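You operate a simulated robot arm through the tools that you are given. There is no shell and no other tool.

Carry out the task below with a simulated robot arm. There is one attempt and no reset: what you move stays moved.

JOB
Put things in order on the grey table. At the end: the brown coffee pack stands where the green mint box stood; the red vase stands where the glass with the black band stood; the glass with the black band stands where the brown coffee pack stood; the green mint box stands on top of the red soda can; the largest ice block is on the teal coaster; whatever was shut is shut again. Leave all else as you found it, and nothing knocked over.

Only the result counts: the job must be done as asked and must still hold three seconds after the hand-in. Knocking over, shifting, dropping, spilling or breaking anything else fails it.

ROBOT AND FRAMES
A 6-joint arm with a two-finger gripper, fixed in place. Base frame: the origin is at the foot of the arm, x ahead of it, y to its left, z up; the work surface is at about z = 0. Units: cm, degrees, N and s.
With the tool pointing down near the work surface it reaches from about 18 to 48 cm from the base axis. Its first joint turns from -66.0 to 66.0 degrees. Payload 1.76 kg.
The tool frame sits at the grasp point between the pads (the TCP): z along the fingers, y along the line on which they close. The tips reach 2.9 cm beyond it. The gripper opens to 8.2 cm; its body begins 5.8 cm behind the TCP.
Orientation is that of the tool frame in the base frame, as a unit quaternion [x, y, z, w]. With the fingers straight down and closing along the base's y, the tool's x points along the base's -x, its y along +y and its z along -z.

CONTROLS
- The arm moves only by the tool move_arm. Its argument "deltas" is text: rows parted by semicolons, each of 7 numbers parted by spaces: the turn, a rotation vector about the tool's x, y, z in degrees, then the shift along the tool's x, y, z in cm, then the opening, from 0 (shut) to 1 (fully open). In form: rx ry rz tx ty tz jaw; .... A call has 1 to 20 rows; each row shifts and turns the commanded pose from where the row before left it, along the tool's axes as they then stand. A row lasts 0.2 s, in which the tool goes at most 5 cm and 8.6 degrees; a call with a longer step from one row to the next is refused whole, and so is a gripper value outside its range. A pose out of reach is approached as far as the arm can. The call stops where the force on the tool passes 40 N (or 10 N more than at its start, if that is more) or the arm is blocked; 0.2 s more then pass. The fingers move at their own pace (about 20.35 cm/s each) and stop on an object; they squeeze with about 31 N. The grip force told is the motor's: it shows also when the fingers shut on nothing. Time passes only in rows, and 0.2 s behind the last, so rows that do not move let the fingers close. The reply holds the time, the measured pose of the TCP, the force on the tool along the base axes, the opening and the grip force, in the units named above and with some noise, with the torque about the TCP (base axes, N m) and any sound that the robot's microphone picked up.
- Cameras (640 x 400 px; columns grow to the right, rows downward): "scene" is fixed at [5.11, 33.93, 41.05]; the picture's right is [-0.77, -0.64, 0.00], its down [-0.45, 0.55, -0.70] and it looks along [0.45, -0.54, -0.71] (base axes); focal length 214 px, centre (320, 200). "wrist" rides on the gripper at [7.9, 0.4, -8.9] in the tool frame; the picture's right is [-0.05, 1.00, 0.00], its down [-0.71, -0.04, -0.71] and it looks along [-0.71, -0.04, 0.71] (tool axes); focal length 256 px, centre (320, 200). There is no depth. A picture from a camera that has moved, and an enlarged one, comes with that camera's place and axes in the base frame and with its lens.
- grab_frame(camera): a new picture of that camera. No time passes.
- inspect(camera, box): a new picture of the part [left, top, right, bottom] of that camera's present view, enlarged. No time passes.
- job_done(): hands the job in; it is judged then, once.

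Places have to be worked out from the pictures, the camera data and where the tool is seen. Open the gripper and draw the arm clear of the work before you hand the job in, unless the task says otherwise.

The tools are called after ">>>" by a JSON object that holds its "method" and its "body". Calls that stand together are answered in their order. move_arm: Moves the arm, as the interface text tells. Its arguments: {"type":"object","properties":{"deltas":{"type":"string"}},"required":["deltas"]} The other tools are called the same way: grab_frame (camera) takes a picture; inspect (camera, box) takes an enlarged picture of a part of a camera's view; job_done () hands the job in.

At the start:

```text
time: 0.0
tcp_pos: [29.16, 6.34, 26.04]
tcp_rot: [0.001, 1.0, 0.001, 0.0]
ft_force: [-0.8, 0.7, -0.4]
torque: [0.0, 0.02, 0.02]
gripper_width: 8.2
grasp_force: 0.1
```

scene: 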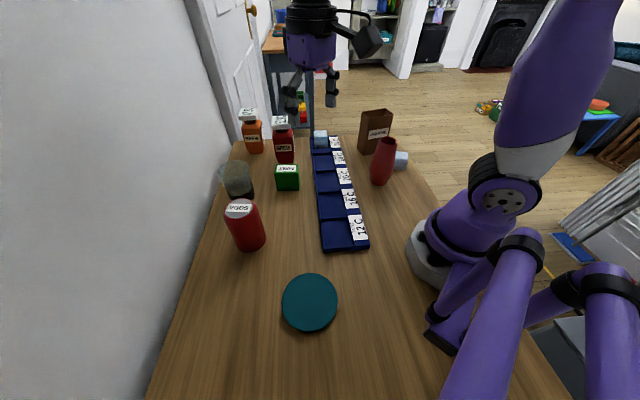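
wrist: 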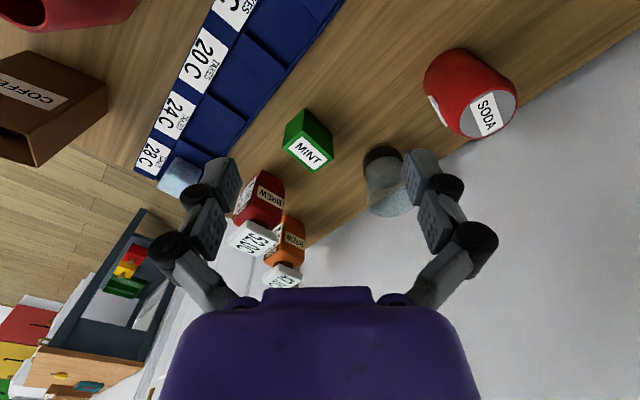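

I start by looking at the scene closely, enlarging the parts of the work surface to identify the objects.

>>> {"method": "inspect", "body": {"camera": "scene", "box": [210, 90, 350, 180]}}

>>> {"method": "inspect", "body": {"camera": "scene", "box": [300, 90, 440, 180]}}

>>> {"method": "inspect", "body": {"camera": "scene", "box": [200, 150, 400, 270]}}

>>> {"method": "inspect", "body": {"camera": "wrist", "box": [120, 0, 360, 200]}}

>>> {"method": "inspect", "body": {"camera": "wrist", "box": [200, 100, 440, 300]}}

```text
4.44 times, centred on (280, 135) of scene
camera zoom: at [5.11, 33.93, 41.05], right [-0.77, -0.64, 0.0], down [-0.45, 0.55, -0.7], along [0.45, -0.54, -0.71], focal length 953 px, centre (498, 489)
```

zoom: 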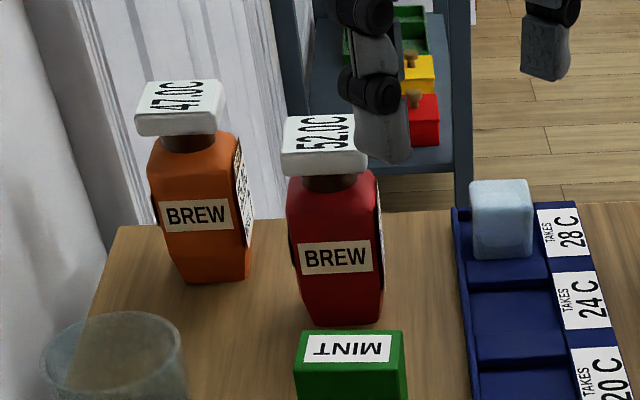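

```text
4.44 times, centred on (370, 135) of scene
camera zoom: at [5.11, 33.93, 41.05], right [-0.77, -0.64, 0.0], down [-0.45, 0.55, -0.7], along [0.45, -0.54, -0.71], focal length 953 px, centre (98, 489)
```

zoom: 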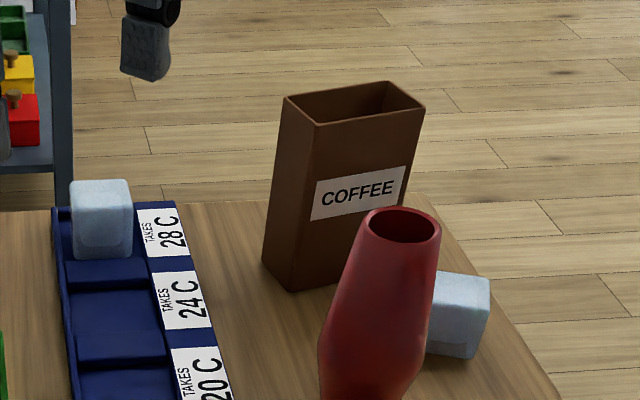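

```text
3.20 times, centred on (300, 210) of scene
camera zoom: at [5.11, 33.93, 41.05], right [-0.77, -0.64, 0.0], down [-0.45, 0.55, -0.7], along [0.45, -0.54, -0.71], focal length 686 px, centre (384, 168)
```

zoom: 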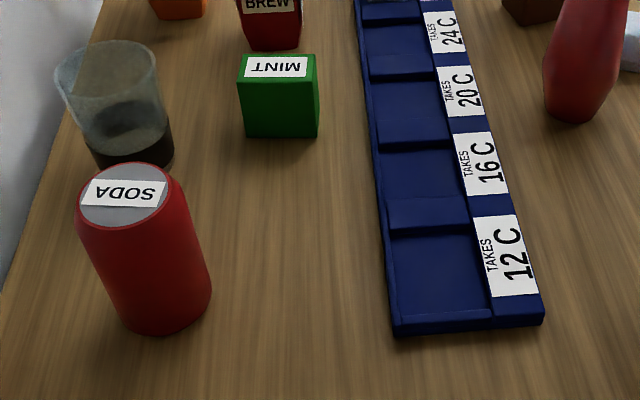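

```text
2.00 times, centred on (240, 100) of wrist
camera zoom: at [21.22, 6.93, 34.95], right [0.05, 1.0, 0.0], down [0.71, -0.04, 0.71], along [0.71, -0.04, -0.71], focal length 512 px, centre (480, 400)
```

zoom: 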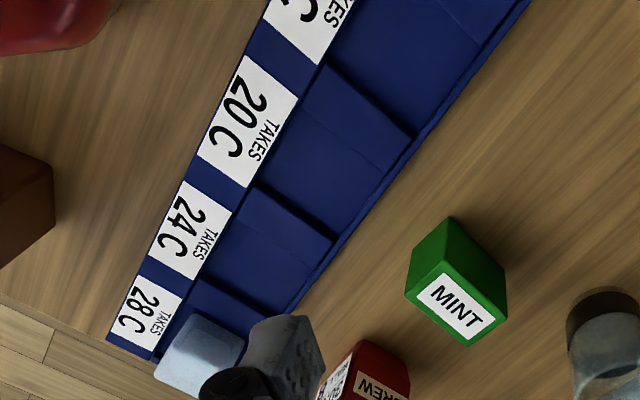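

```text
2.00 times, centred on (320, 200) of wrist
camera zoom: at [21.22, 6.93, 34.95], right [0.05, 1.0, 0.0], down [0.71, -0.04, 0.71], along [0.71, -0.04, -0.71], focal length 512 px, centre (320, 200)
```

zoom: 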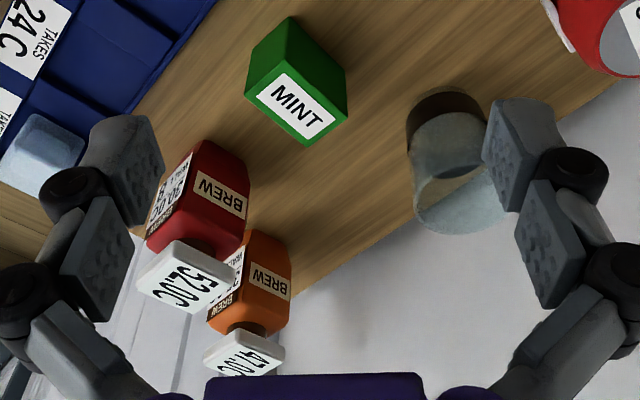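

The scene shows the soda can near (33.5, 22.8), mint near (40, 5), glass near (45, 15), vase near (22, -13), coffee near (34, -26), coaster near (16, 24), and ice on the tray and behind the vase. I raise the arm and turn the wrist camera toward -y to view the coffee, vase and ice from another angle.

>>> {"method": "move_arm", "body": {"deltas": "0 0 0 1.8 -2.2 -1.2 1;0 0 0 1.8 -2.2 -1.2 1;0 0 0 1.8 -2.2 -1.2 1;0 0 0 1.8 -2.2 -1.2 1;0 0 0 1.8 -2.2 -1.2 1;0 0 8 0 0 0 1;0 0 8 0 0 0 1;0 0 8 0 0 0 1;0 0 8 0 0 0 1;0 0 8 0 0 0 1"}}

>>> {"method": "grab_frame", "body": {"camera": "wrist"}}

>>> {"method": "grab_frame", "body": {"camera": "scene"}}

```text
time: 2.2
tcp_pos: [20.11, -4.56, 31.96]
tcp_rot: [0.343, 0.939, 0.001, 0.0]
ft_force: [-0.4, -0.6, 0.3]
torque: [0.0, -0.01, 0.0]
gripper_width: 8.18
grasp_force: 0.0
```

```text
taken
camera wrist: at [14.37, 0.96, 40.95], right [0.68, 0.73, 0.0], down [0.52, -0.48, 0.71], along [0.52, -0.48, -0.71], focal length 256 px, centre (320, 200)
```

wrist: 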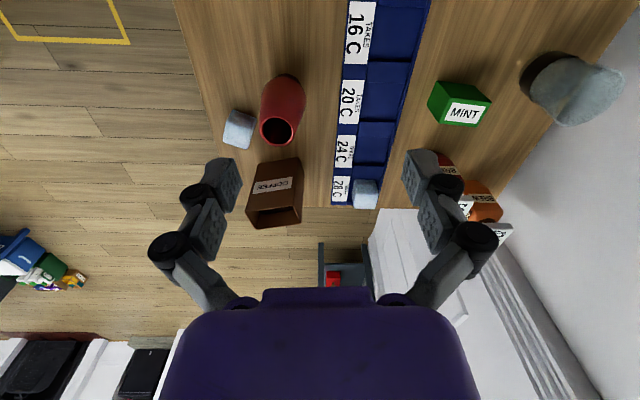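

```text
taken
```

scene: 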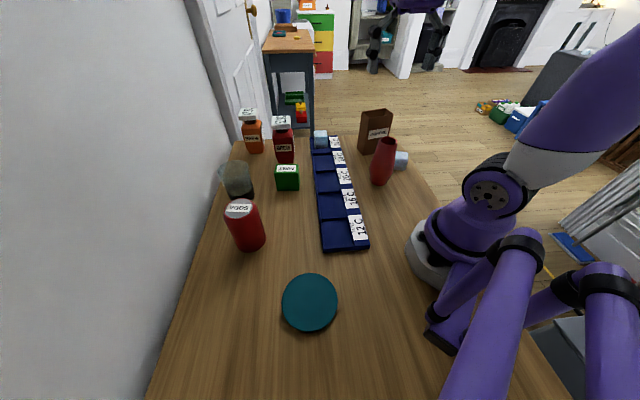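

This wide view shows two ice blocks: one on the tray at "28 C" and one beside the vase, with maybe more hidden. I enlarge these areas.

>>> {"method": "inspect", "body": {"camera": "wrist", "box": [200, 50, 340, 240]}}

>>> {"method": "inspect", "body": {"camera": "wrist", "box": [320, 120, 420, 220]}}

>>> {"method": "inspect", "body": {"camera": "wrist", "box": [420, 40, 640, 240]}}

>>> {"method": "inspect", "body": {"camera": "wrist", "box": [180, 0, 460, 180]}}

```text
2.11 times, centred on (270, 145) of wrist
camera zoom: at [14.37, 0.96, 40.95], right [0.68, 0.73, 0.0], down [0.52, -0.48, 0.71], along [0.52, -0.48, -0.71], focal length 539 px, centre (425, 316)
```

zoom: 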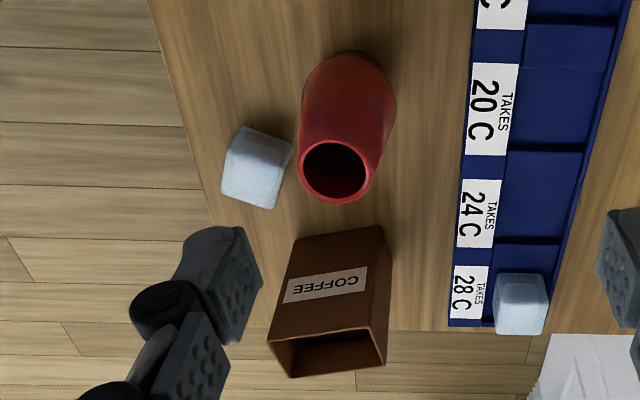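

```text
4.00 times, centred on (370, 170) of wrist
camera zoom: at [14.37, 0.96, 40.95], right [0.68, 0.73, 0.0], down [0.52, -0.48, 0.71], along [0.52, -0.48, -0.71], focal length 1024 px, centre (120, 320)
```

zoom: 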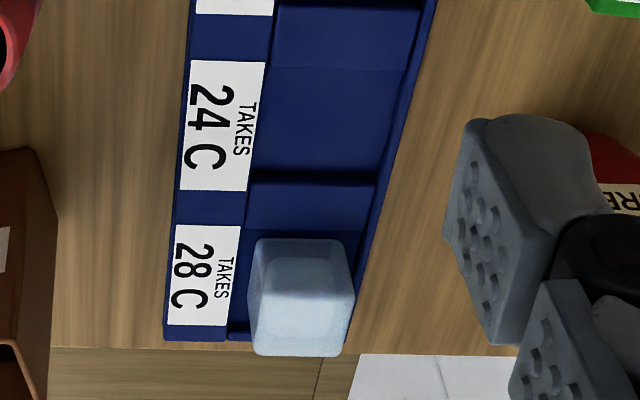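

```text
2.00 times, centred on (530, 140) of wrist
camera zoom: at [14.37, 0.96, 40.95], right [0.68, 0.73, 0.0], down [0.52, -0.48, 0.71], along [0.52, -0.48, -0.71], focal length 512 px, centre (-100, 320)
```

zoom: 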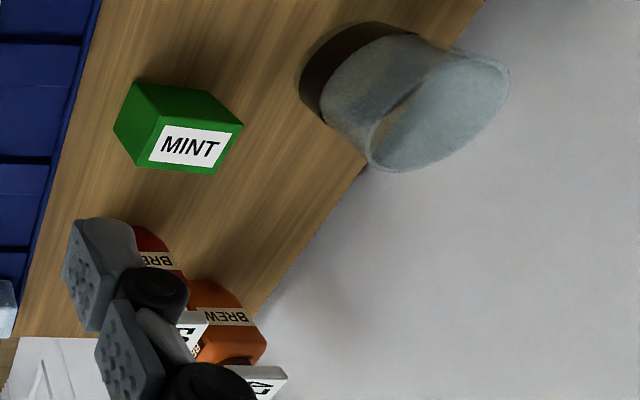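

```text
2.22 times, centred on (320, 90) of wrist
camera zoom: at [14.37, 0.96, 40.95], right [0.68, 0.73, 0.0], down [0.52, -0.48, 0.71], along [0.52, -0.48, -0.71], focal length 569 px, centre (320, 444)
```

zoom: 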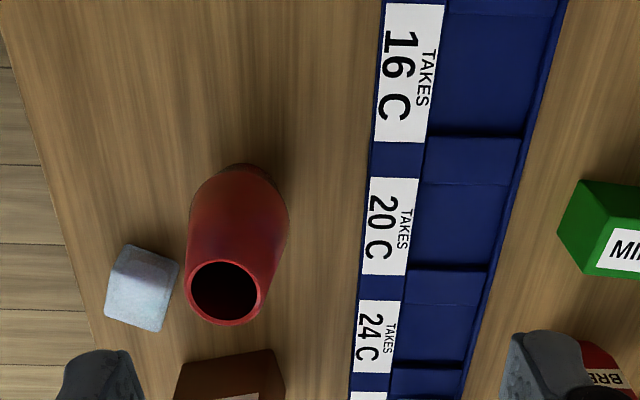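

I estimate vase at (22.2, -13.1) with height about 14, coffee about 4.2×8.6×13 cm centred near (33.2, -28), ice blocks near (21.2, -24.4) and (47.3, -17.2). I move closer to view the vase-side ice, still well above everything.

>>> {"method": "move_arm", "body": {"deltas": "0 0 0 -2.44 -2.91 1.5 1;0 0 0 -2.44 -2.91 1.5 1;0 0 0 -2.44 -2.91 1.5 1;0 0 0 0 0 0 1"}}

>>> {"method": "grab_frame", "body": {"camera": "wrist"}}

```text
time: 3.2
tcp_pos: [20.1, -15.94, 27.46]
tcp_rot: [0.342, 0.94, -0.001, 0.0]
ft_force: [-1.4, 0.0, -0.6]
torque: [-0.02, 0.01, -0.05]
gripper_width: 8.19
grasp_force: 0.0
```

```text
taken
camera wrist: at [14.34, -10.48, 36.48], right [0.68, 0.73, 0.0], down [0.52, -0.48, 0.71], along [0.52, -0.48, -0.71], focal length 256 px, centre (320, 200)
```

wrist: 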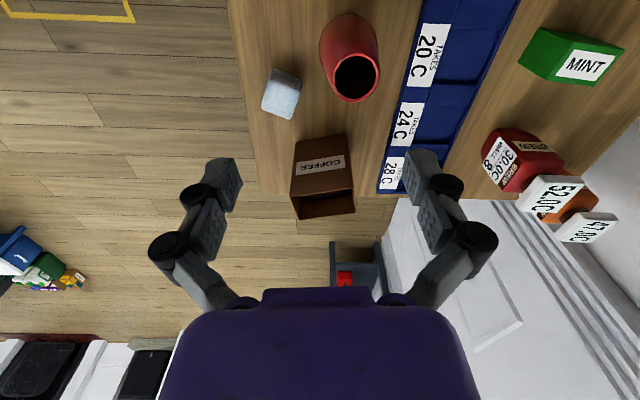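

>>> {"method": "inspect", "body": {"camera": "wrist", "box": [230, 0, 400, 110]}}

>>> {"method": "inspect", "body": {"camera": "wrist", "box": [260, 120, 380, 230]}}

>>> {"method": "inspect", "body": {"camera": "wrist", "box": [460, 10, 640, 250]}}

```text
3.64 times, centred on (315, 55) of wrist
camera zoom: at [14.34, -10.48, 36.48], right [0.68, 0.73, 0.0], down [0.52, -0.48, 0.71], along [0.52, -0.48, -0.71], focal length 931 px, centre (338, 727)
```

zoom: 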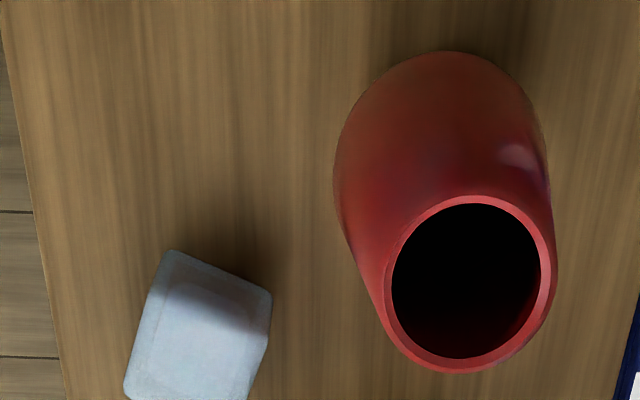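

```text
3.64 times, centred on (320, 175) of wrist
camera zoom: at [14.34, -10.48, 36.48], right [0.68, 0.73, 0.0], down [0.52, -0.48, 0.71], along [0.52, -0.48, -0.71], focal length 931 px, centre (320, 291)
```

zoom: 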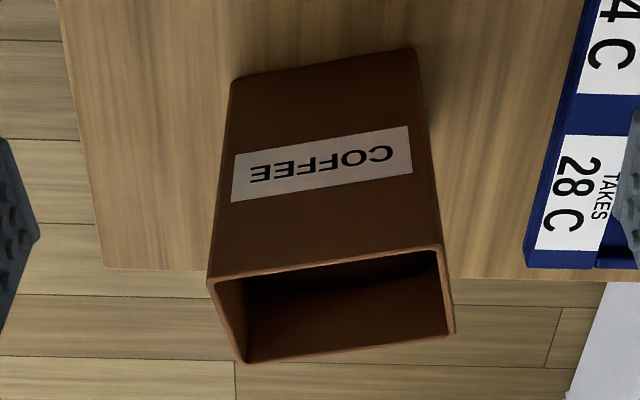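

```text
1.67 times, centred on (550, 130) of wrist
camera zoom: at [14.34, -10.48, 36.48], right [0.68, 0.73, 0.0], down [0.52, -0.48, 0.71], along [0.52, -0.48, -0.71], focal length 427 px, centre (-63, 317)
```

zoom: 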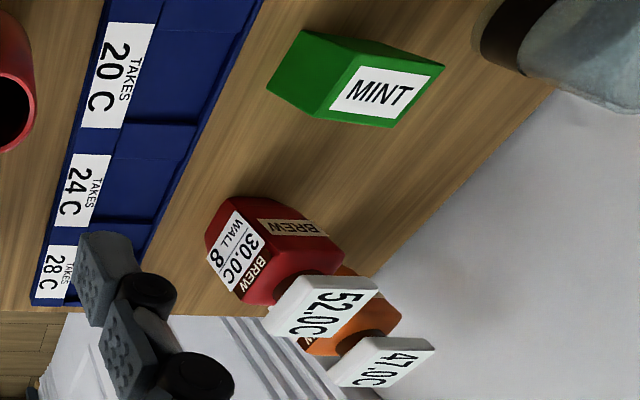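

Two ice blocks so far; I enlarge the vase-side one here, then I will swing to look at the tray end and far objects for a fair size comparison.

>>> {"method": "inspect", "body": {"camera": "wrist", "box": [240, 50, 320, 130]}}

>>> {"method": "move_arm", "body": {"deltas": "0 0 -8 0 0 0 1;0 0 -8 0 0 0 1;0 0 -8 0 0 0 1;0 0 -8 0 0 0 1;0 0 -8 0 0 0 1;0 0 0 -2 0 0 1;0 0 0 -2 3 0 1;0 0 0 -2 3 0 1"}}

>>> {"method": "grab_frame", "body": {"camera": "wrist"}}

```text
5.00 times, centred on (280, 90) of wrist
camera zoom: at [14.34, -10.48, 36.48], right [0.68, 0.73, 0.0], down [0.52, -0.48, 0.71], along [0.52, -0.48, -0.71], focal length 1280 px, centre (520, 750)
```

zoom: 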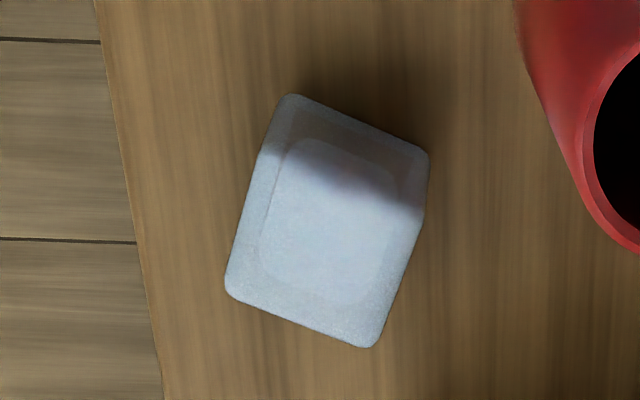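

```text
time: 5.0
tcp_pos: [26.07, -9.96, 27.52]
tcp_rot: [0.0, 1.0, 0.0, 0.001]
ft_force: [0.2, 0.0, -0.1]
torque: [-0.01, 0.0, -0.04]
gripper_width: 8.17
grasp_force: 0.1
```

```text
taken
camera wrist: at [18.29, -9.46, 36.51], right [0.05, 1.0, 0.0], down [0.71, -0.04, 0.71], along [0.71, -0.04, -0.71], focal length 256 px, centre (320, 200)
```

wrist: 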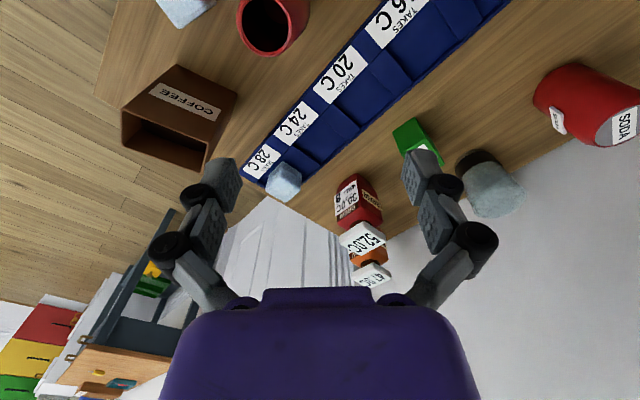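

Vase-side ice measures about 4.0 cm per edge, centre (21.4, -24.0). Now I enlarge the tray ice and other far objects from this pose.

>>> {"method": "inspect", "body": {"camera": "wrist", "box": [240, 130, 340, 210]}}

>>> {"method": "inspect", "body": {"camera": "wrist", "box": [320, 90, 560, 290]}}

>>> {"method": "inspect", "body": {"camera": "wrist", "box": [100, 0, 320, 180]}}

```text
5.00 times, centred on (290, 170) of wrist
camera zoom: at [18.29, -9.46, 36.51], right [0.05, 1.0, 0.0], down [0.71, -0.04, 0.71], along [0.71, -0.04, -0.71], focal length 1280 px, centre (470, 350)
```

zoom: 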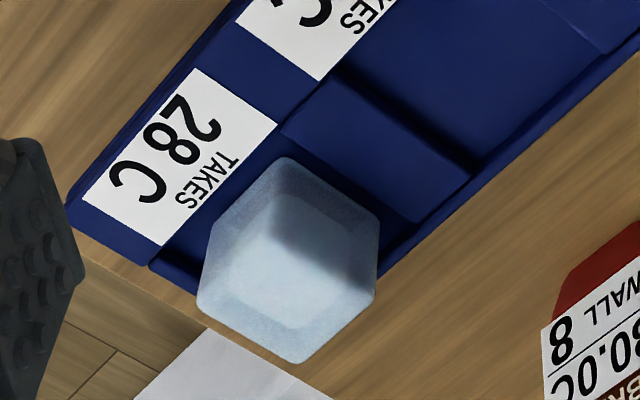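

```text
2.00 times, centred on (440, 190) of wrist
camera zoom: at [18.29, -9.46, 36.51], right [0.05, 1.0, 0.0], down [0.71, -0.04, 0.71], along [0.71, -0.04, -0.71], focal length 512 px, centre (80, 220)
```

zoom: 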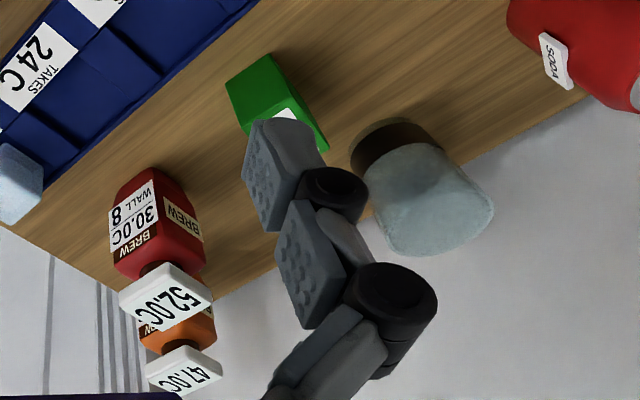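

```text
2.22 times, centred on (210, 90) of wrist
camera zoom: at [18.29, -9.46, 36.51], right [0.05, 1.0, 0.0], down [0.71, -0.04, 0.71], along [0.71, -0.04, -0.71], focal length 569 px, centre (564, 444)
```

zoom: 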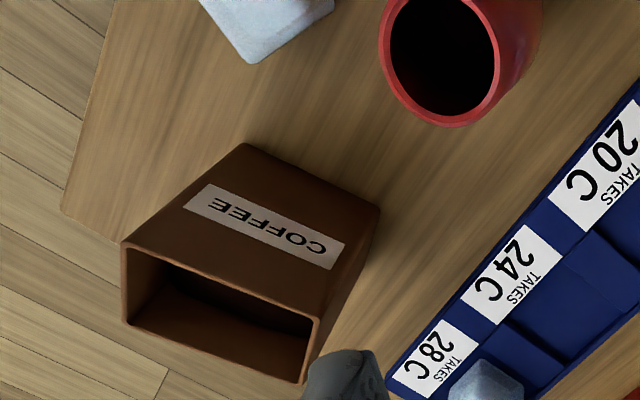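

Tray ice appears about 4.3 cm per edge versus 4.0 cm for the other, so I want closer views to be sure. I move in toward the tray ice, keeping fingertips above 17 cm.

>>> {"method": "move_arm", "body": {"deltas": "0 0 0 -3.31 -1.35 2.17 1;0 0 0 -3.31 -1.35 2.17 1;0 0 0 -3.31 -1.35 2.17 1;0 0 0 0 0 0 1"}}

>>> {"method": "grab_frame", "body": {"camera": "wrist"}}

>>> {"method": "inspect", "body": {"camera": "wrist", "box": [220, 80, 340, 200]}}

>>> {"method": "inspect", "body": {"camera": "wrist", "box": [320, 40, 480, 200]}}

```text
time: 6.0
tcp_pos: [36.07, -14.12, 20.83]
tcp_rot: [0.0, 1.0, 0.0, 0.0]
ft_force: [-0.2, -0.1, -0.4]
torque: [0.01, 0.02, -0.01]
gripper_width: 8.19
grasp_force: 0.0
```

```text
taken
camera wrist: at [28.19, -13.6, 29.95], right [0.05, 1.0, 0.0], down [0.71, -0.04, 0.71], along [0.71, -0.04, -0.71], focal length 256 px, centre (320, 200)
```

wrist: 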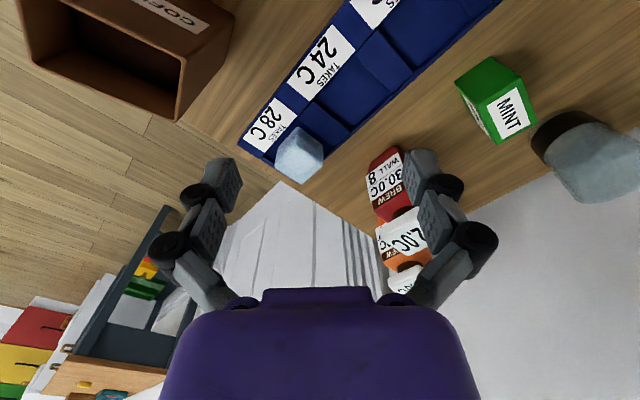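

```text
3.33 times, centred on (280, 140) of wrist
camera zoom: at [28.19, -13.6, 29.95], right [0.05, 1.0, 0.0], down [0.71, -0.04, 0.71], along [0.71, -0.04, -0.71], focal length 853 px, centre (453, 400)
```

zoom: 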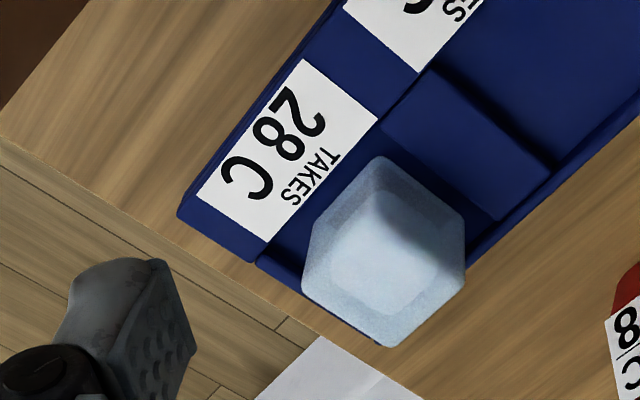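

```text
2.50 times, centred on (400, 120) of wrist
camera zoom: at [28.19, -13.6, 29.95], right [0.05, 1.0, 0.0], down [0.71, -0.04, 0.71], along [0.71, -0.04, -0.71], focal length 640 px, centre (120, 400)
```

zoom: 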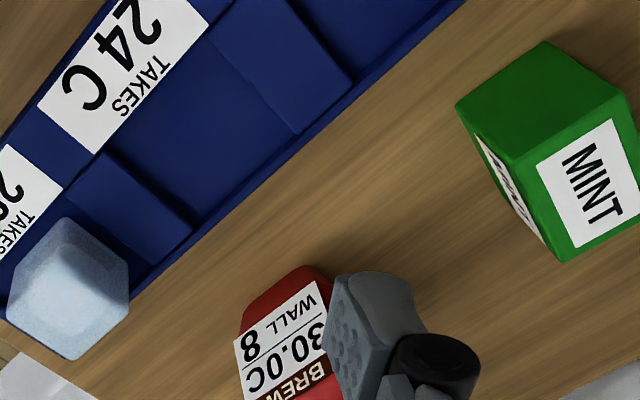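

Tray ice again reads about 4.2–4.3 cm. Now I take the same relative view of the vase-side ice to compare them on equal terms.

>>> {"method": "move_arm", "body": {"deltas": "0 0 0 4.4 0.33 0.05 1;0 0 0 4.4 0.33 0.05 1;0 0 0 4.4 0.33 0.05 1;0 0 0 4.4 0.33 0.05 1;0 0 8.57 0 0 0 1;0 0 8.57 0 0 0 1;0 0 8.57 0 0 0 1;0 0 8.57 0 0 0 1;0 0 8.57 0 0 0 1;0 0 8.57 0 0 0 1;0 0 8.57 0 0 0 1;0 0 0 0 0 0 1"}}

>>> {"method": "grab_frame", "body": {"camera": "wrist"}}

>>> {"method": "inspect", "body": {"camera": "wrist", "box": [220, 80, 340, 200]}}

```text
time: 8.6
tcp_pos: [18.33, -12.72, 20.79]
tcp_rot: [0.501, 0.865, 0.0, -0.001]
ft_force: [0.3, -0.4, 0.4]
torque: [0.03, 0.01, -0.03]
gripper_width: 8.2
grasp_force: 0.2
```

```text
taken
camera wrist: at [14.87, -5.51, 29.75], right [0.89, 0.45, 0.0], down [0.32, -0.63, 0.71], along [0.32, -0.63, -0.71], focal length 256 px, centre (320, 200)
```

wrist: 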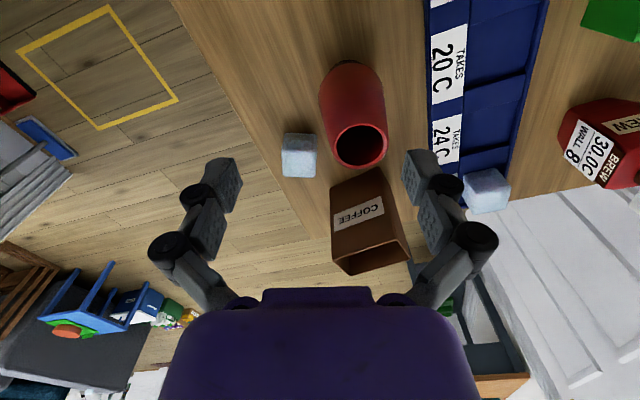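

```text
3.33 times, centred on (280, 140) of wrist
camera zoom: at [14.87, -5.51, 29.75], right [0.89, 0.45, 0.0], down [0.32, -0.63, 0.71], along [0.32, -0.63, -0.71], focal length 853 px, centre (453, 400)
```

zoom: 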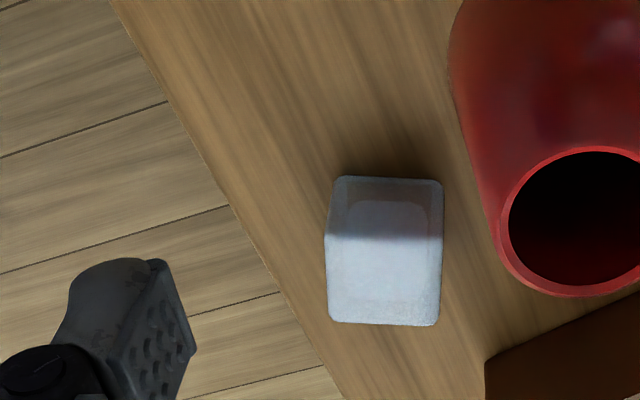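

Seen face-on, the vase-side ice measures about 4.1 cm. I now view the tray ice face-on too, to settle which is larger.

>>> {"method": "move_arm", "body": {"deltas": "0 0 0 -1.43 4.04 0 1;0 0 0 -1.43 4.04 0 1;0 0 0 -1.43 4.04 0 1;0 0 0 -1.43 4.04 0 1;0 0 0 -1.43 4.04 0 1;0 0 -8.5 0 0 0 1;0 0 -8.5 0 0 0 1;0 0 0 0 0 0 1"}}

>>> {"method": "grab_frame", "body": {"camera": "wrist"}}

>>> {"method": "inspect", "body": {"camera": "wrist", "box": [220, 80, 340, 200]}}

```text
time: 10.4
tcp_pos: [39.5, -8.79, 20.8]
tcp_rot: [0.365, 0.931, -0.001, 0.0]
ft_force: [-0.5, 0.1, -0.2]
torque: [0.01, -0.05, -0.02]
gripper_width: 8.22
grasp_force: 0.0
```

```text
taken
camera wrist: at [34.06, -2.96, 29.78], right [0.72, 0.7, 0.0], down [0.49, -0.51, 0.71], along [0.49, -0.51, -0.71], focal length 256 px, centre (320, 200)
```

wrist: 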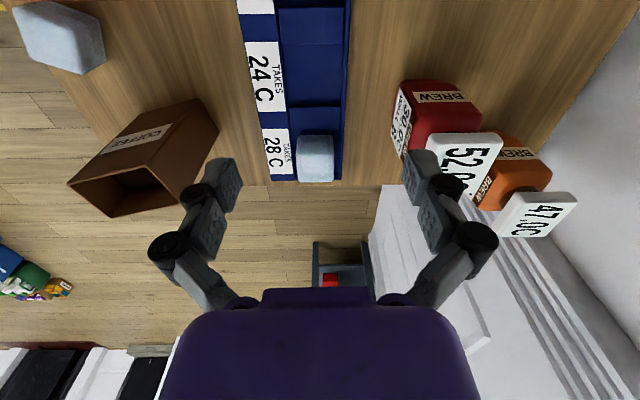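

```text
3.33 times, centred on (280, 140) of wrist
camera zoom: at [34.06, -2.96, 29.78], right [0.72, 0.7, 0.0], down [0.49, -0.51, 0.71], along [0.49, -0.51, -0.71], focal length 853 px, centre (453, 400)
```

zoom: 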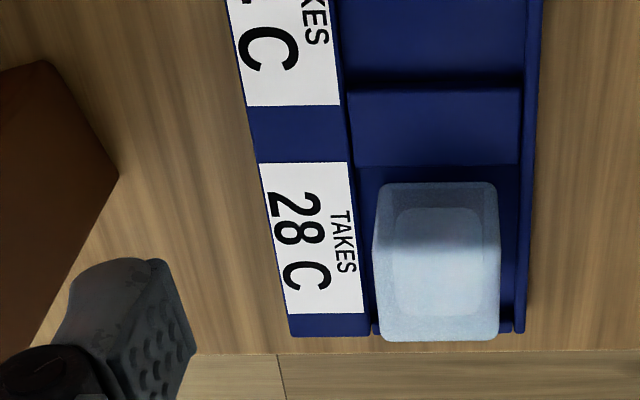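

Face-on, the tray ice is ~4.45 cm vs ~4.15 cm, so the tray ice is the larger; it sits at about (47.4, -17.4), top z≈4.8. Next I look at mint, glass and can from the +y side, also checking for any hidden third ice.

>>> {"method": "move_arm", "body": {"deltas": "0 0 0 4.05 1.98 -0.8 1;0 0 0 4.05 1.98 -0.8 1;0 0 0 4.05 1.98 -0.8 1;0 0 0 4.05 1.98 -0.8 1;0 0 -8.56 0 0 0 1;0 0 -8.56 0 0 0 1;0 0 -8.56 0 0 0 1;0 0 -8.56 0 0 0 1;0 0 -8.56 0 0 0 1;0 0 0 0 0 0 1"}}

>>> {"method": "grab_frame", "body": {"camera": "wrist"}}

>>> {"method": "inspect", "body": {"camera": "wrist", "box": [250, 40, 410, 200]}}

>>> {"method": "inspect", "body": {"camera": "wrist", "box": [380, 30, 560, 180]}}

```text
time: 12.6
tcp_pos: [32.99, 8.2, 23.96]
tcp_rot: [0.0, 1.0, 0.001, 0.0]
ft_force: [0.4, -0.1, -0.2]
torque: [0.02, -0.01, 0.01]
gripper_width: 8.19
grasp_force: 0.1
```

```text
taken
camera wrist: at [25.18, 8.59, 32.94], right [0.05, 1.0, 0.0], down [0.71, -0.04, 0.71], along [0.71, -0.04, -0.71], focal length 256 px, centre (320, 200)
```

wrist: 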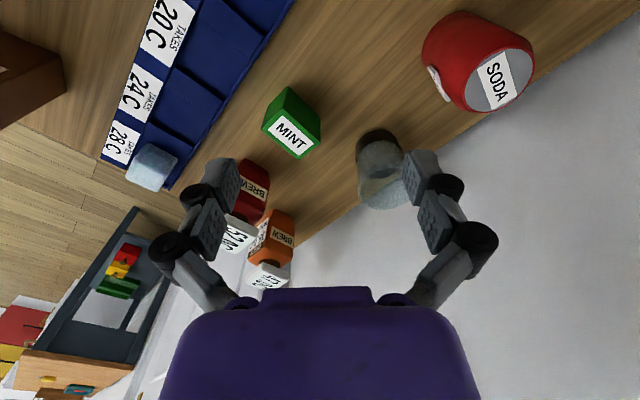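

```text
2.50 times, centred on (330, 120) of wrist
camera zoom: at [25.18, 8.59, 32.94], right [0.05, 1.0, 0.0], down [0.71, -0.04, 0.71], along [0.71, -0.04, -0.71], focal length 640 px, centre (295, 400)
```

zoom: 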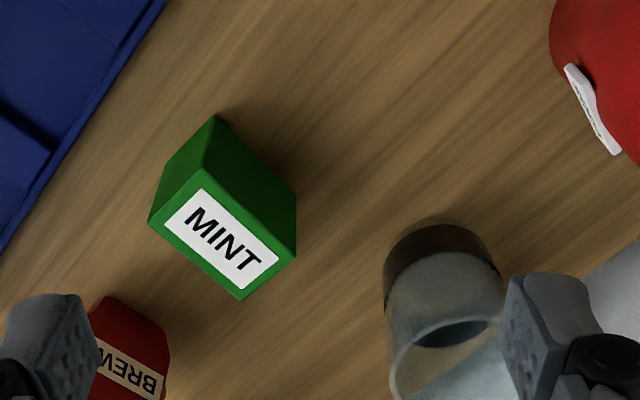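

```text
2.67 times, centred on (470, 105) of wrist
camera zoom: at [25.18, 8.59, 32.94], right [0.05, 1.0, 0.0], down [0.71, -0.04, 0.71], along [0.71, -0.04, -0.71], focal length 683 px, centre (-80, 453)
```

zoom: 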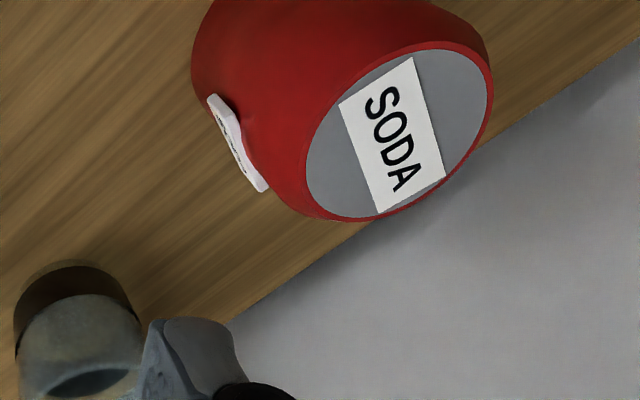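

Mint measures about 6.0×3.9×6.0 cm centred at (41.1, 4.4), long axis at 40°; can top disc centre ≈ (33.9, 22.9) at z≈11. I move above the mint with the jaws turned to close on its narrow sides and check the alignment.

>>> {"method": "move_arm", "body": {"deltas": "0 0 0 -2.7 -1.27 2.5 1;0 0 0 -2.7 -1.27 2.5 1;0 0 0 -2.7 -1.27 2.5 1;0 0 -8 0 0 0 1;0 0 -8 0 0 0 1;0 0 -8 0 0 0 1;0 0 -8 0 0 0 1;0 0 -8 0 0 0 1;0 0 0 0 0 0 1"}}

>>> {"method": "grab_frame", "body": {"camera": "wrist"}}

>>> {"method": "grab_frame", "body": {"camera": "scene"}}

```text
time: 14.6
tcp_pos: [41.1, 4.19, 16.55]
tcp_rot: [-0.34, 0.94, 0.001, 0.0]
ft_force: [0.4, 0.0, -0.3]
torque: [-0.02, 0.02, 0.0]
gripper_width: 8.21
grasp_force: 0.1
```

```text
taken
camera wrist: at [34.83, -0.48, 25.47], right [-0.6, 0.8, 0.0], down [0.57, 0.42, 0.71], along [0.57, 0.42, -0.71], focal length 256 px, centre (320, 200)
```

wrist: 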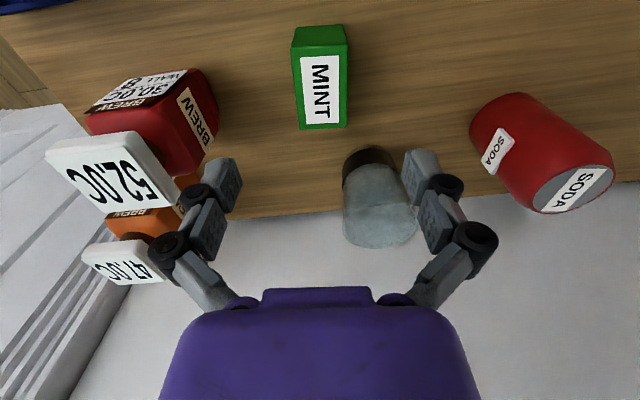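

```text
taken
```

scene: 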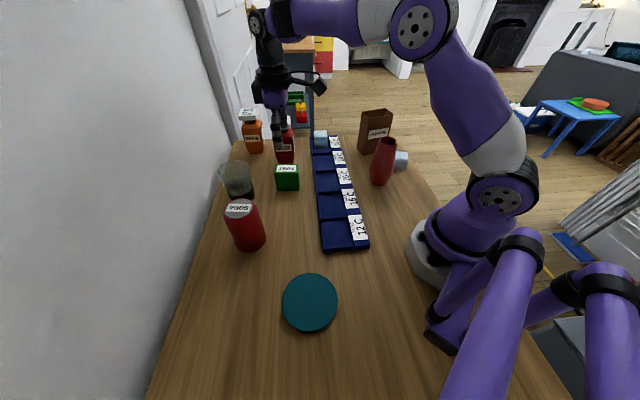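

Alignment above the mint is good (centre column ≈321). While here, I enlarge the glass and the red bottle to measure them.

>>> {"method": "inspect", "body": {"camera": "wrist", "box": [320, 130, 440, 260]}}

>>> {"method": "inspect", "body": {"camera": "wrist", "box": [440, 70, 640, 230]}}

>>> {"method": "inspect", "body": {"camera": "wrist", "box": [40, 30, 360, 230]}}

```text
3.08 times, centred on (380, 195) of wrist
camera zoom: at [34.83, -0.48, 25.47], right [-0.6, 0.8, 0.0], down [0.57, 0.42, 0.71], along [0.57, 0.42, -0.71], focal length 788 px, centre (135, 215)
```

zoom: 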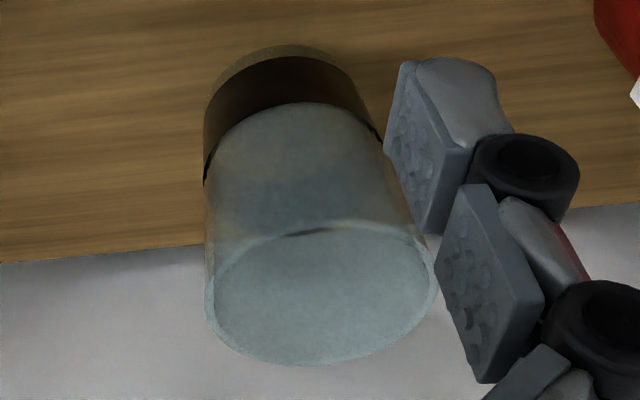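

```text
2.50 times, centred on (540, 150) of wrist
camera zoom: at [34.83, -0.48, 25.47], right [-0.6, 0.8, 0.0], down [0.57, 0.42, 0.71], along [0.57, 0.42, -0.71], focal length 640 px, centre (-230, 325)
```

zoom: 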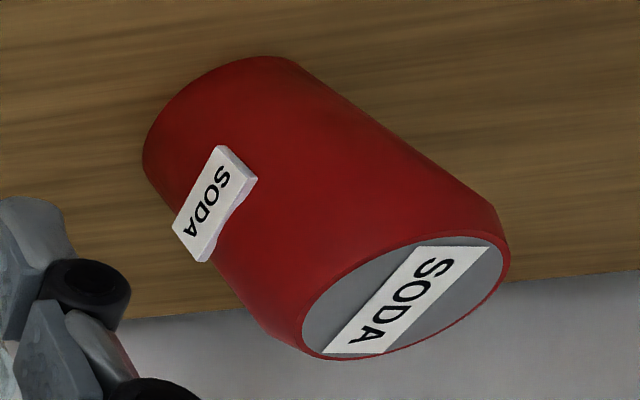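

```text
2.00 times, centred on (200, 130) of wrist
camera zoom: at [34.83, -0.48, 25.47], right [-0.6, 0.8, 0.0], down [0.57, 0.42, 0.71], along [0.57, 0.42, -0.71], focal length 512 px, centre (560, 340)
```

zoom: 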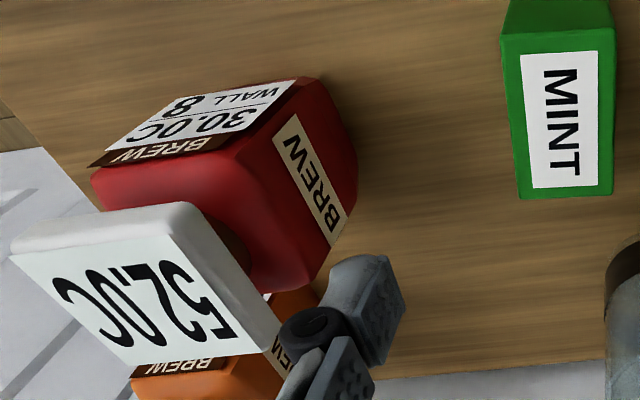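

Glass rim reads z≈10, dia ≈7.0, centre about (46.6, 15.7); can top disc near z≈11. I now descend on the mint (TCP to z≈3.8) and close the jaws.

>>> {"method": "move_arm", "body": {"deltas": "0 0 0 0 0.1 3.2 1;0 0 0 0 0 3.2 1;0 0 0 0 0 3.2 1;0 0 0 0 0 3.15 1;0 0 0 0 0 0 1;0 0 0 0 0 0 0;0 0 0 0 0 0 0;0 0 0 0 0 0 0;0 0 0 0 0 0 0"}}

>>> {"method": "grab_frame", "body": {"camera": "wrist"}}

>>> {"method": "grab_frame", "body": {"camera": "scene"}}

```text
time: 16.6
tcp_pos: [41.15, 4.28, 3.84]
tcp_rot: [-0.34, 0.94, 0.0, 0.001]
ft_force: [2.5, 1.4, 15.6]
torque: [0.16, -0.02, 0.01]
gripper_width: 3.9
grasp_force: 30.9
```

```text
taken
camera wrist: at [34.82, -0.37, 12.72], right [-0.6, 0.8, 0.0], down [0.56, 0.42, 0.71], along [0.57, 0.42, -0.71], focal length 256 px, centre (320, 200)
```

wrist: 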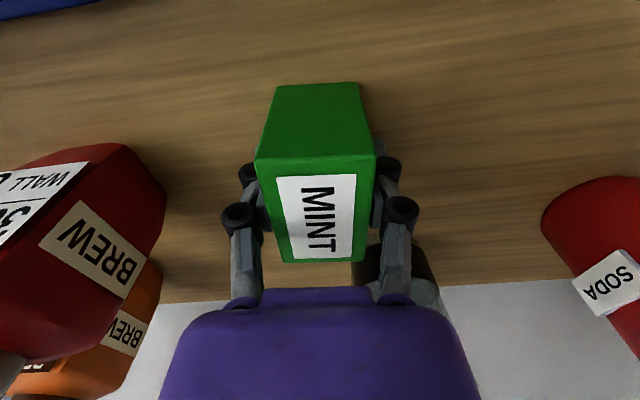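

```text
taken
```

scene: 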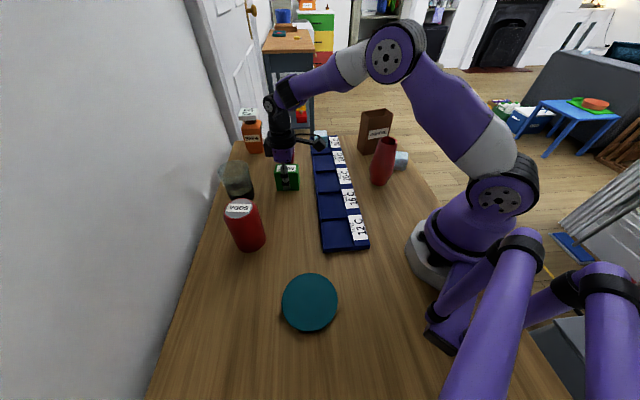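

The mint is gripped (width 3.9, 31 N); a 15.6 N upward push suggests the fingertips press the table while closed. I lift it straight up and read the load.

>>> {"method": "move_arm", "body": {"deltas": "0 0 0 0 0 -1 0;0 0 0 0 0 -3 0;0 0 0 0 0 -4 0;0 0 0 0 0 -4 0;0 0 0 0 0 -4 0;0 0 0 0 0 0 0;0 0 0 0 0 0 0"}}

>>> {"method": "grab_frame", "body": {"camera": "wrist"}}

>>> {"method": "grab_frame", "body": {"camera": "scene"}}

```text
time: 18.2
tcp_pos: [41.0, 4.35, 19.78]
tcp_rot: [-0.341, 0.94, 0.0, 0.0]
ft_force: [0.1, -0.5, -1.0]
torque: [0.01, -0.03, -0.03]
gripper_width: 3.93
grasp_force: 30.6
```

```text
taken
camera wrist: at [34.73, -0.35, 28.73], right [-0.6, 0.8, 0.0], down [0.57, 0.42, 0.71], along [0.57, 0.42, -0.71], focal length 256 px, centre (320, 200)
```

wrist: 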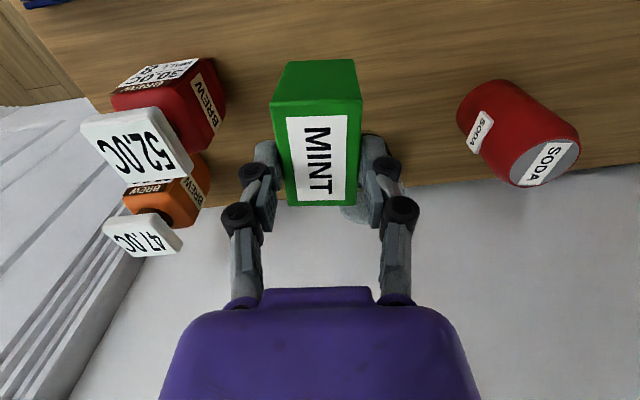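

```text
taken
```

scene: 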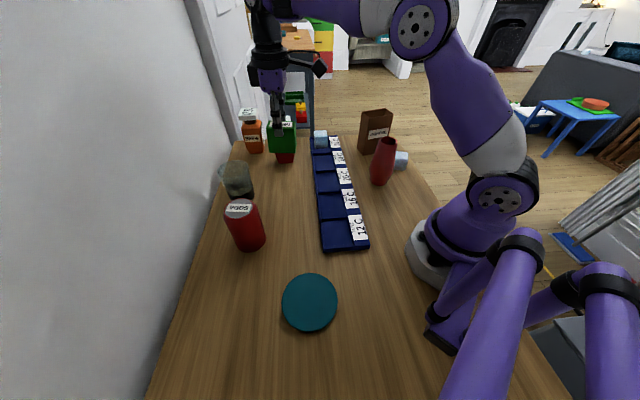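

The box's top now appears ~2 cm below the TCP, so it slid down in the grip during the lift. I zoom in to see how firmly it is held before doing anything else.

>>> {"method": "inspect", "body": {"camera": "wrist", "box": [210, 40, 430, 310]}}

>>> {"method": "inspect", "body": {"camera": "scene", "box": [220, 50, 340, 200]}}

>>> {"method": "move_arm", "body": {"deltas": "0 0 0 0 0 0 0;0 0 0 0 0 0 0"}}

>>> {"method": "inspect", "body": {"camera": "wrist", "box": [210, 40, 430, 310]}}

```text
1.48 times, centred on (320, 175) of wrist
camera zoom: at [34.73, -0.35, 28.73], right [-0.6, 0.8, 0.0], down [0.57, 0.42, 0.71], along [0.57, 0.42, -0.71], focal length 379 px, centre (320, 237)
```

zoom: 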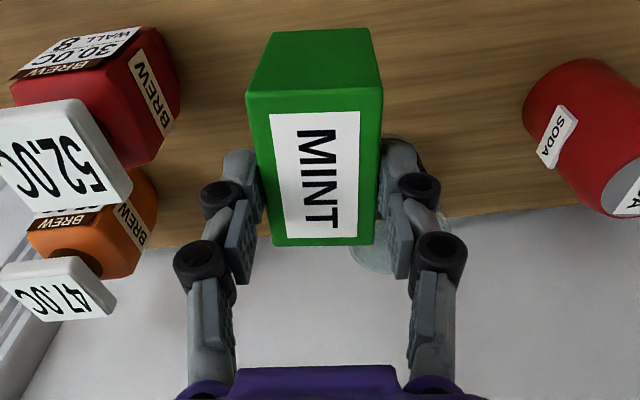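

```text
2.67 times, centred on (280, 125) of scene
camera zoom: at [5.11, 33.93, 41.05], right [-0.77, -0.64, 0.0], down [-0.45, 0.55, -0.7], along [0.45, -0.54, -0.71], focal length 572 px, centre (427, 400)
```

zoom: 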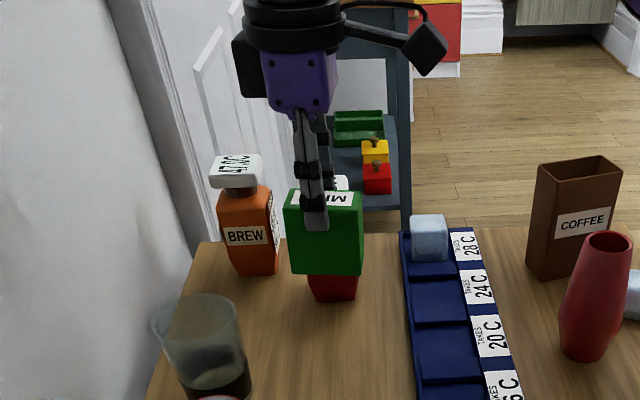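

```text
time: 18.8
tcp_pos: [40.99, 4.37, 19.71]
tcp_rot: [-0.34, 0.94, 0.0, 0.0]
ft_force: [-0.2, 0.2, -1.5]
torque: [0.06, 0.02, -0.01]
gripper_width: 3.92
grasp_force: 31.2
```

```text
1.48 times, centred on (320, 175) of wrist
camera zoom: at [34.74, -0.35, 28.71], right [-0.6, 0.8, 0.0], down [0.57, 0.42, 0.71], along [0.57, 0.42, -0.71], focal length 379 px, centre (320, 237)
```

zoom: 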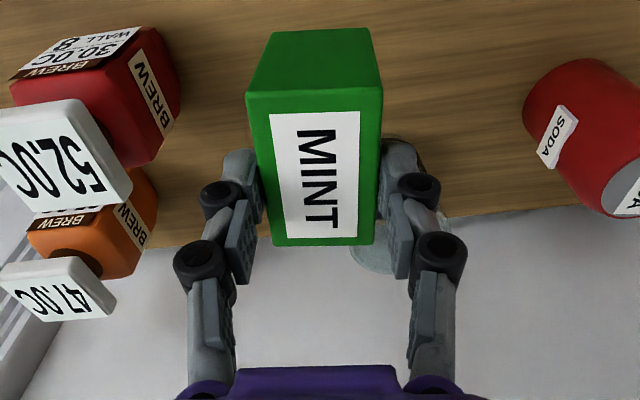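

The hold is steady now, but only about 1.5 cm of the box is in the jaws. The safest fix is to lower it slowly back on its spot and regrip higher, so that the tips do not jam on the table.

>>> {"method": "move_arm", "body": {"deltas": "0 0 0 0 0 0.8 0;0 0 0 0 0 1.5 0;0 0 0 0 0 1.5 0;0 0 0 0 0 1.5 0;0 0 0 0 0 1.5 0;0 0 0 0 0 1.5 0;0 0 0 0 0 1.5 0;0 0 0 0 0 0.8 0;0 0 0 0 0 0 0"}}

>>> {"method": "inspect", "body": {"camera": "wrist", "box": [210, 40, 430, 310]}}

>>> {"method": "inspect", "body": {"camera": "scene", "box": [220, 90, 340, 210]}}

```text
time: 20.8
tcp_pos: [41.02, 4.3, 9.15]
tcp_rot: [-0.341, 0.94, 0.0, 0.0]
ft_force: [-0.5, 0.6, -1.4]
torque: [0.0, -0.02, 0.01]
gripper_width: 3.92
grasp_force: 30.5
```

```text
1.48 times, centred on (320, 175) of wrist
camera zoom: at [34.78, -0.38, 18.06], right [-0.6, 0.8, 0.0], down [0.57, 0.42, 0.71], along [0.57, 0.42, -0.71], focal length 379 px, centre (320, 237)
```

zoom: 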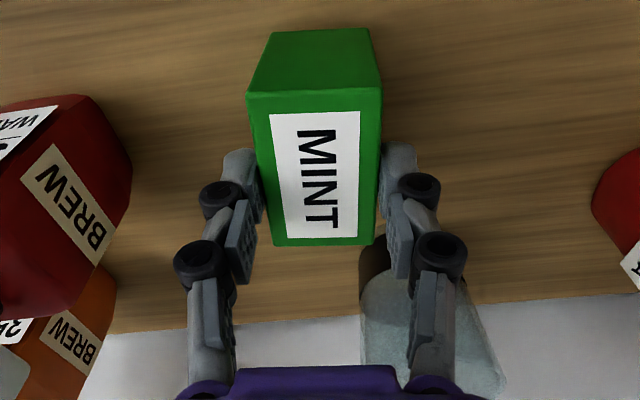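

```text
3.33 times, centred on (280, 150) of scene
camera zoom: at [5.11, 33.93, 41.05], right [-0.77, -0.64, 0.0], down [-0.45, 0.55, -0.7], along [0.45, -0.54, -0.71], focal length 715 px, centre (453, 367)
```

zoom: 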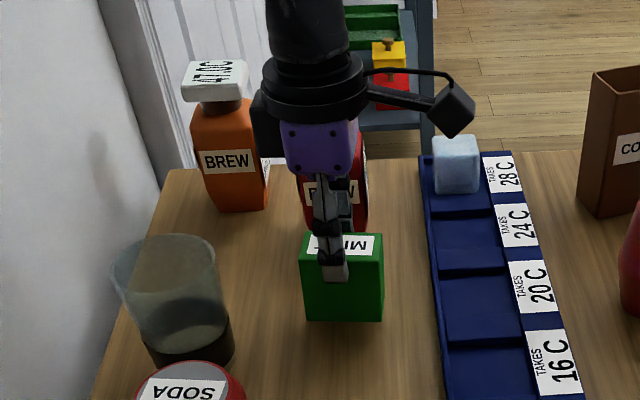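

No slip while lowering. I continue down in small steps until contact shows in the force.

>>> {"method": "move_arm", "body": {"deltas": "0 0 0 0 0 0.5 0;0 0 0 0 0 0.5 0;0 0 0 0 0 0 0"}}

>>> {"method": "inspect", "body": {"camera": "scene", "box": [250, 150, 330, 210]}}

```text
time: 21.6
tcp_pos: [41.06, 4.26, 8.01]
tcp_rot: [-0.34, 0.941, -0.001, 0.0]
ft_force: [-0.2, -0.3, -0.2]
torque: [-0.03, -0.03, 0.02]
gripper_width: 3.94
grasp_force: 31.3
```

```text
6.67 times, centred on (290, 180) of scene
camera zoom: at [5.11, 33.93, 41.05], right [-0.77, -0.64, 0.0], down [-0.45, 0.55, -0.7], along [0.45, -0.54, -0.71], focal length 1430 px, centre (520, 333)
```

zoom: 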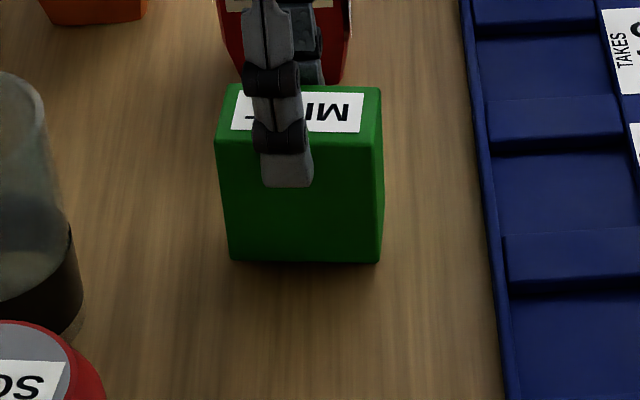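

Still no contact (force ≈ 0). I keep lowering in small steps.

>>> {"method": "move_arm", "body": {"deltas": "0 0 0 0 0 0.3 0;0 0 0 0 0 0 0"}}

>>> {"method": "move_arm", "body": {"deltas": "0 0 0 0 0 0.3 0;0 0 0 0 0 0 0"}}

```text
time: 22.2
tcp_pos: [41.03, 4.38, 7.83]
tcp_rot: [-0.34, 0.94, 0.001, 0.0]
ft_force: [0.5, 0.6, -1.5]
torque: [0.01, -0.02, 0.0]
gripper_width: 3.91
grasp_force: 31.5
```

```text
time: 22.8
tcp_pos: [41.04, 4.27, 7.58]
tcp_rot: [-0.342, 0.94, -0.001, 0.001]
ft_force: [-3.3, 1.8, 17.9]
torque: [-0.45, 0.48, -0.16]
gripper_width: 3.93
grasp_force: 30.8
```

Contact at TCP z≈7.55 (force +18 N), so the box stands on the table again. I release, lower to TCP z≈5 so tips stay clear of the table, regrip, and lift slowly.

>>> {"method": "move_arm", "body": {"deltas": "0 0 0 0 0 -0.2 0;0 0 0 0 0 0 0.9;0 0 0 0 0 0 0.9;0 0 0 0 0 0 0.9"}}

>>> {"method": "inspect", "body": {"camera": "wrist", "box": [210, 40, 430, 310]}}

>>> {"method": "inspect", "body": {"camera": "scene", "box": [220, 120, 340, 210]}}

```text
time: 23.8
tcp_pos: [40.97, 4.26, 7.76]
tcp_rot: [-0.34, 0.94, 0.0, 0.0]
ft_force: [-0.3, -0.4, 0.8]
torque: [-0.01, -0.02, 0.0]
gripper_width: 7.35
grasp_force: 0.0
```

```text
1.48 times, centred on (320, 175) of wrist
camera zoom: at [34.77, -0.37, 16.69], right [-0.6, 0.8, 0.0], down [0.57, 0.42, 0.71], along [0.57, 0.42, -0.71], focal length 379 px, centre (320, 237)
```

zoom: 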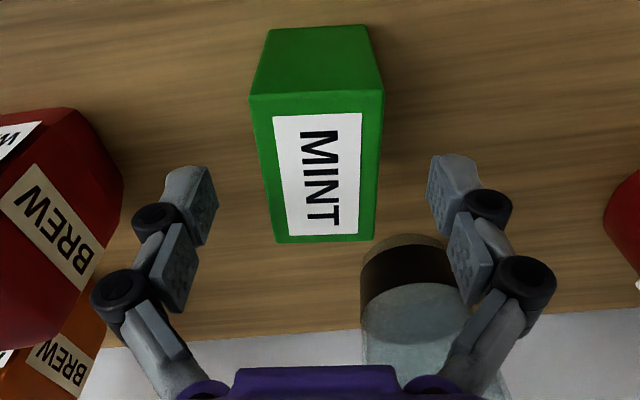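

```text
4.44 times, centred on (280, 165) of scene
camera zoom: at [5.11, 33.93, 41.05], right [-0.77, -0.64, 0.0], down [-0.45, 0.55, -0.7], along [0.45, -0.54, -0.71], focal length 953 px, centre (498, 356)
```

zoom: 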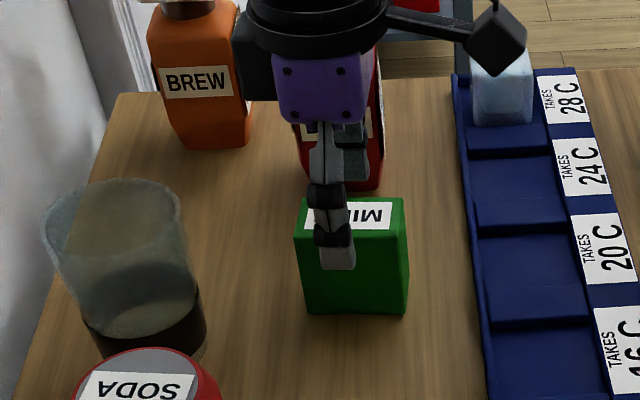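

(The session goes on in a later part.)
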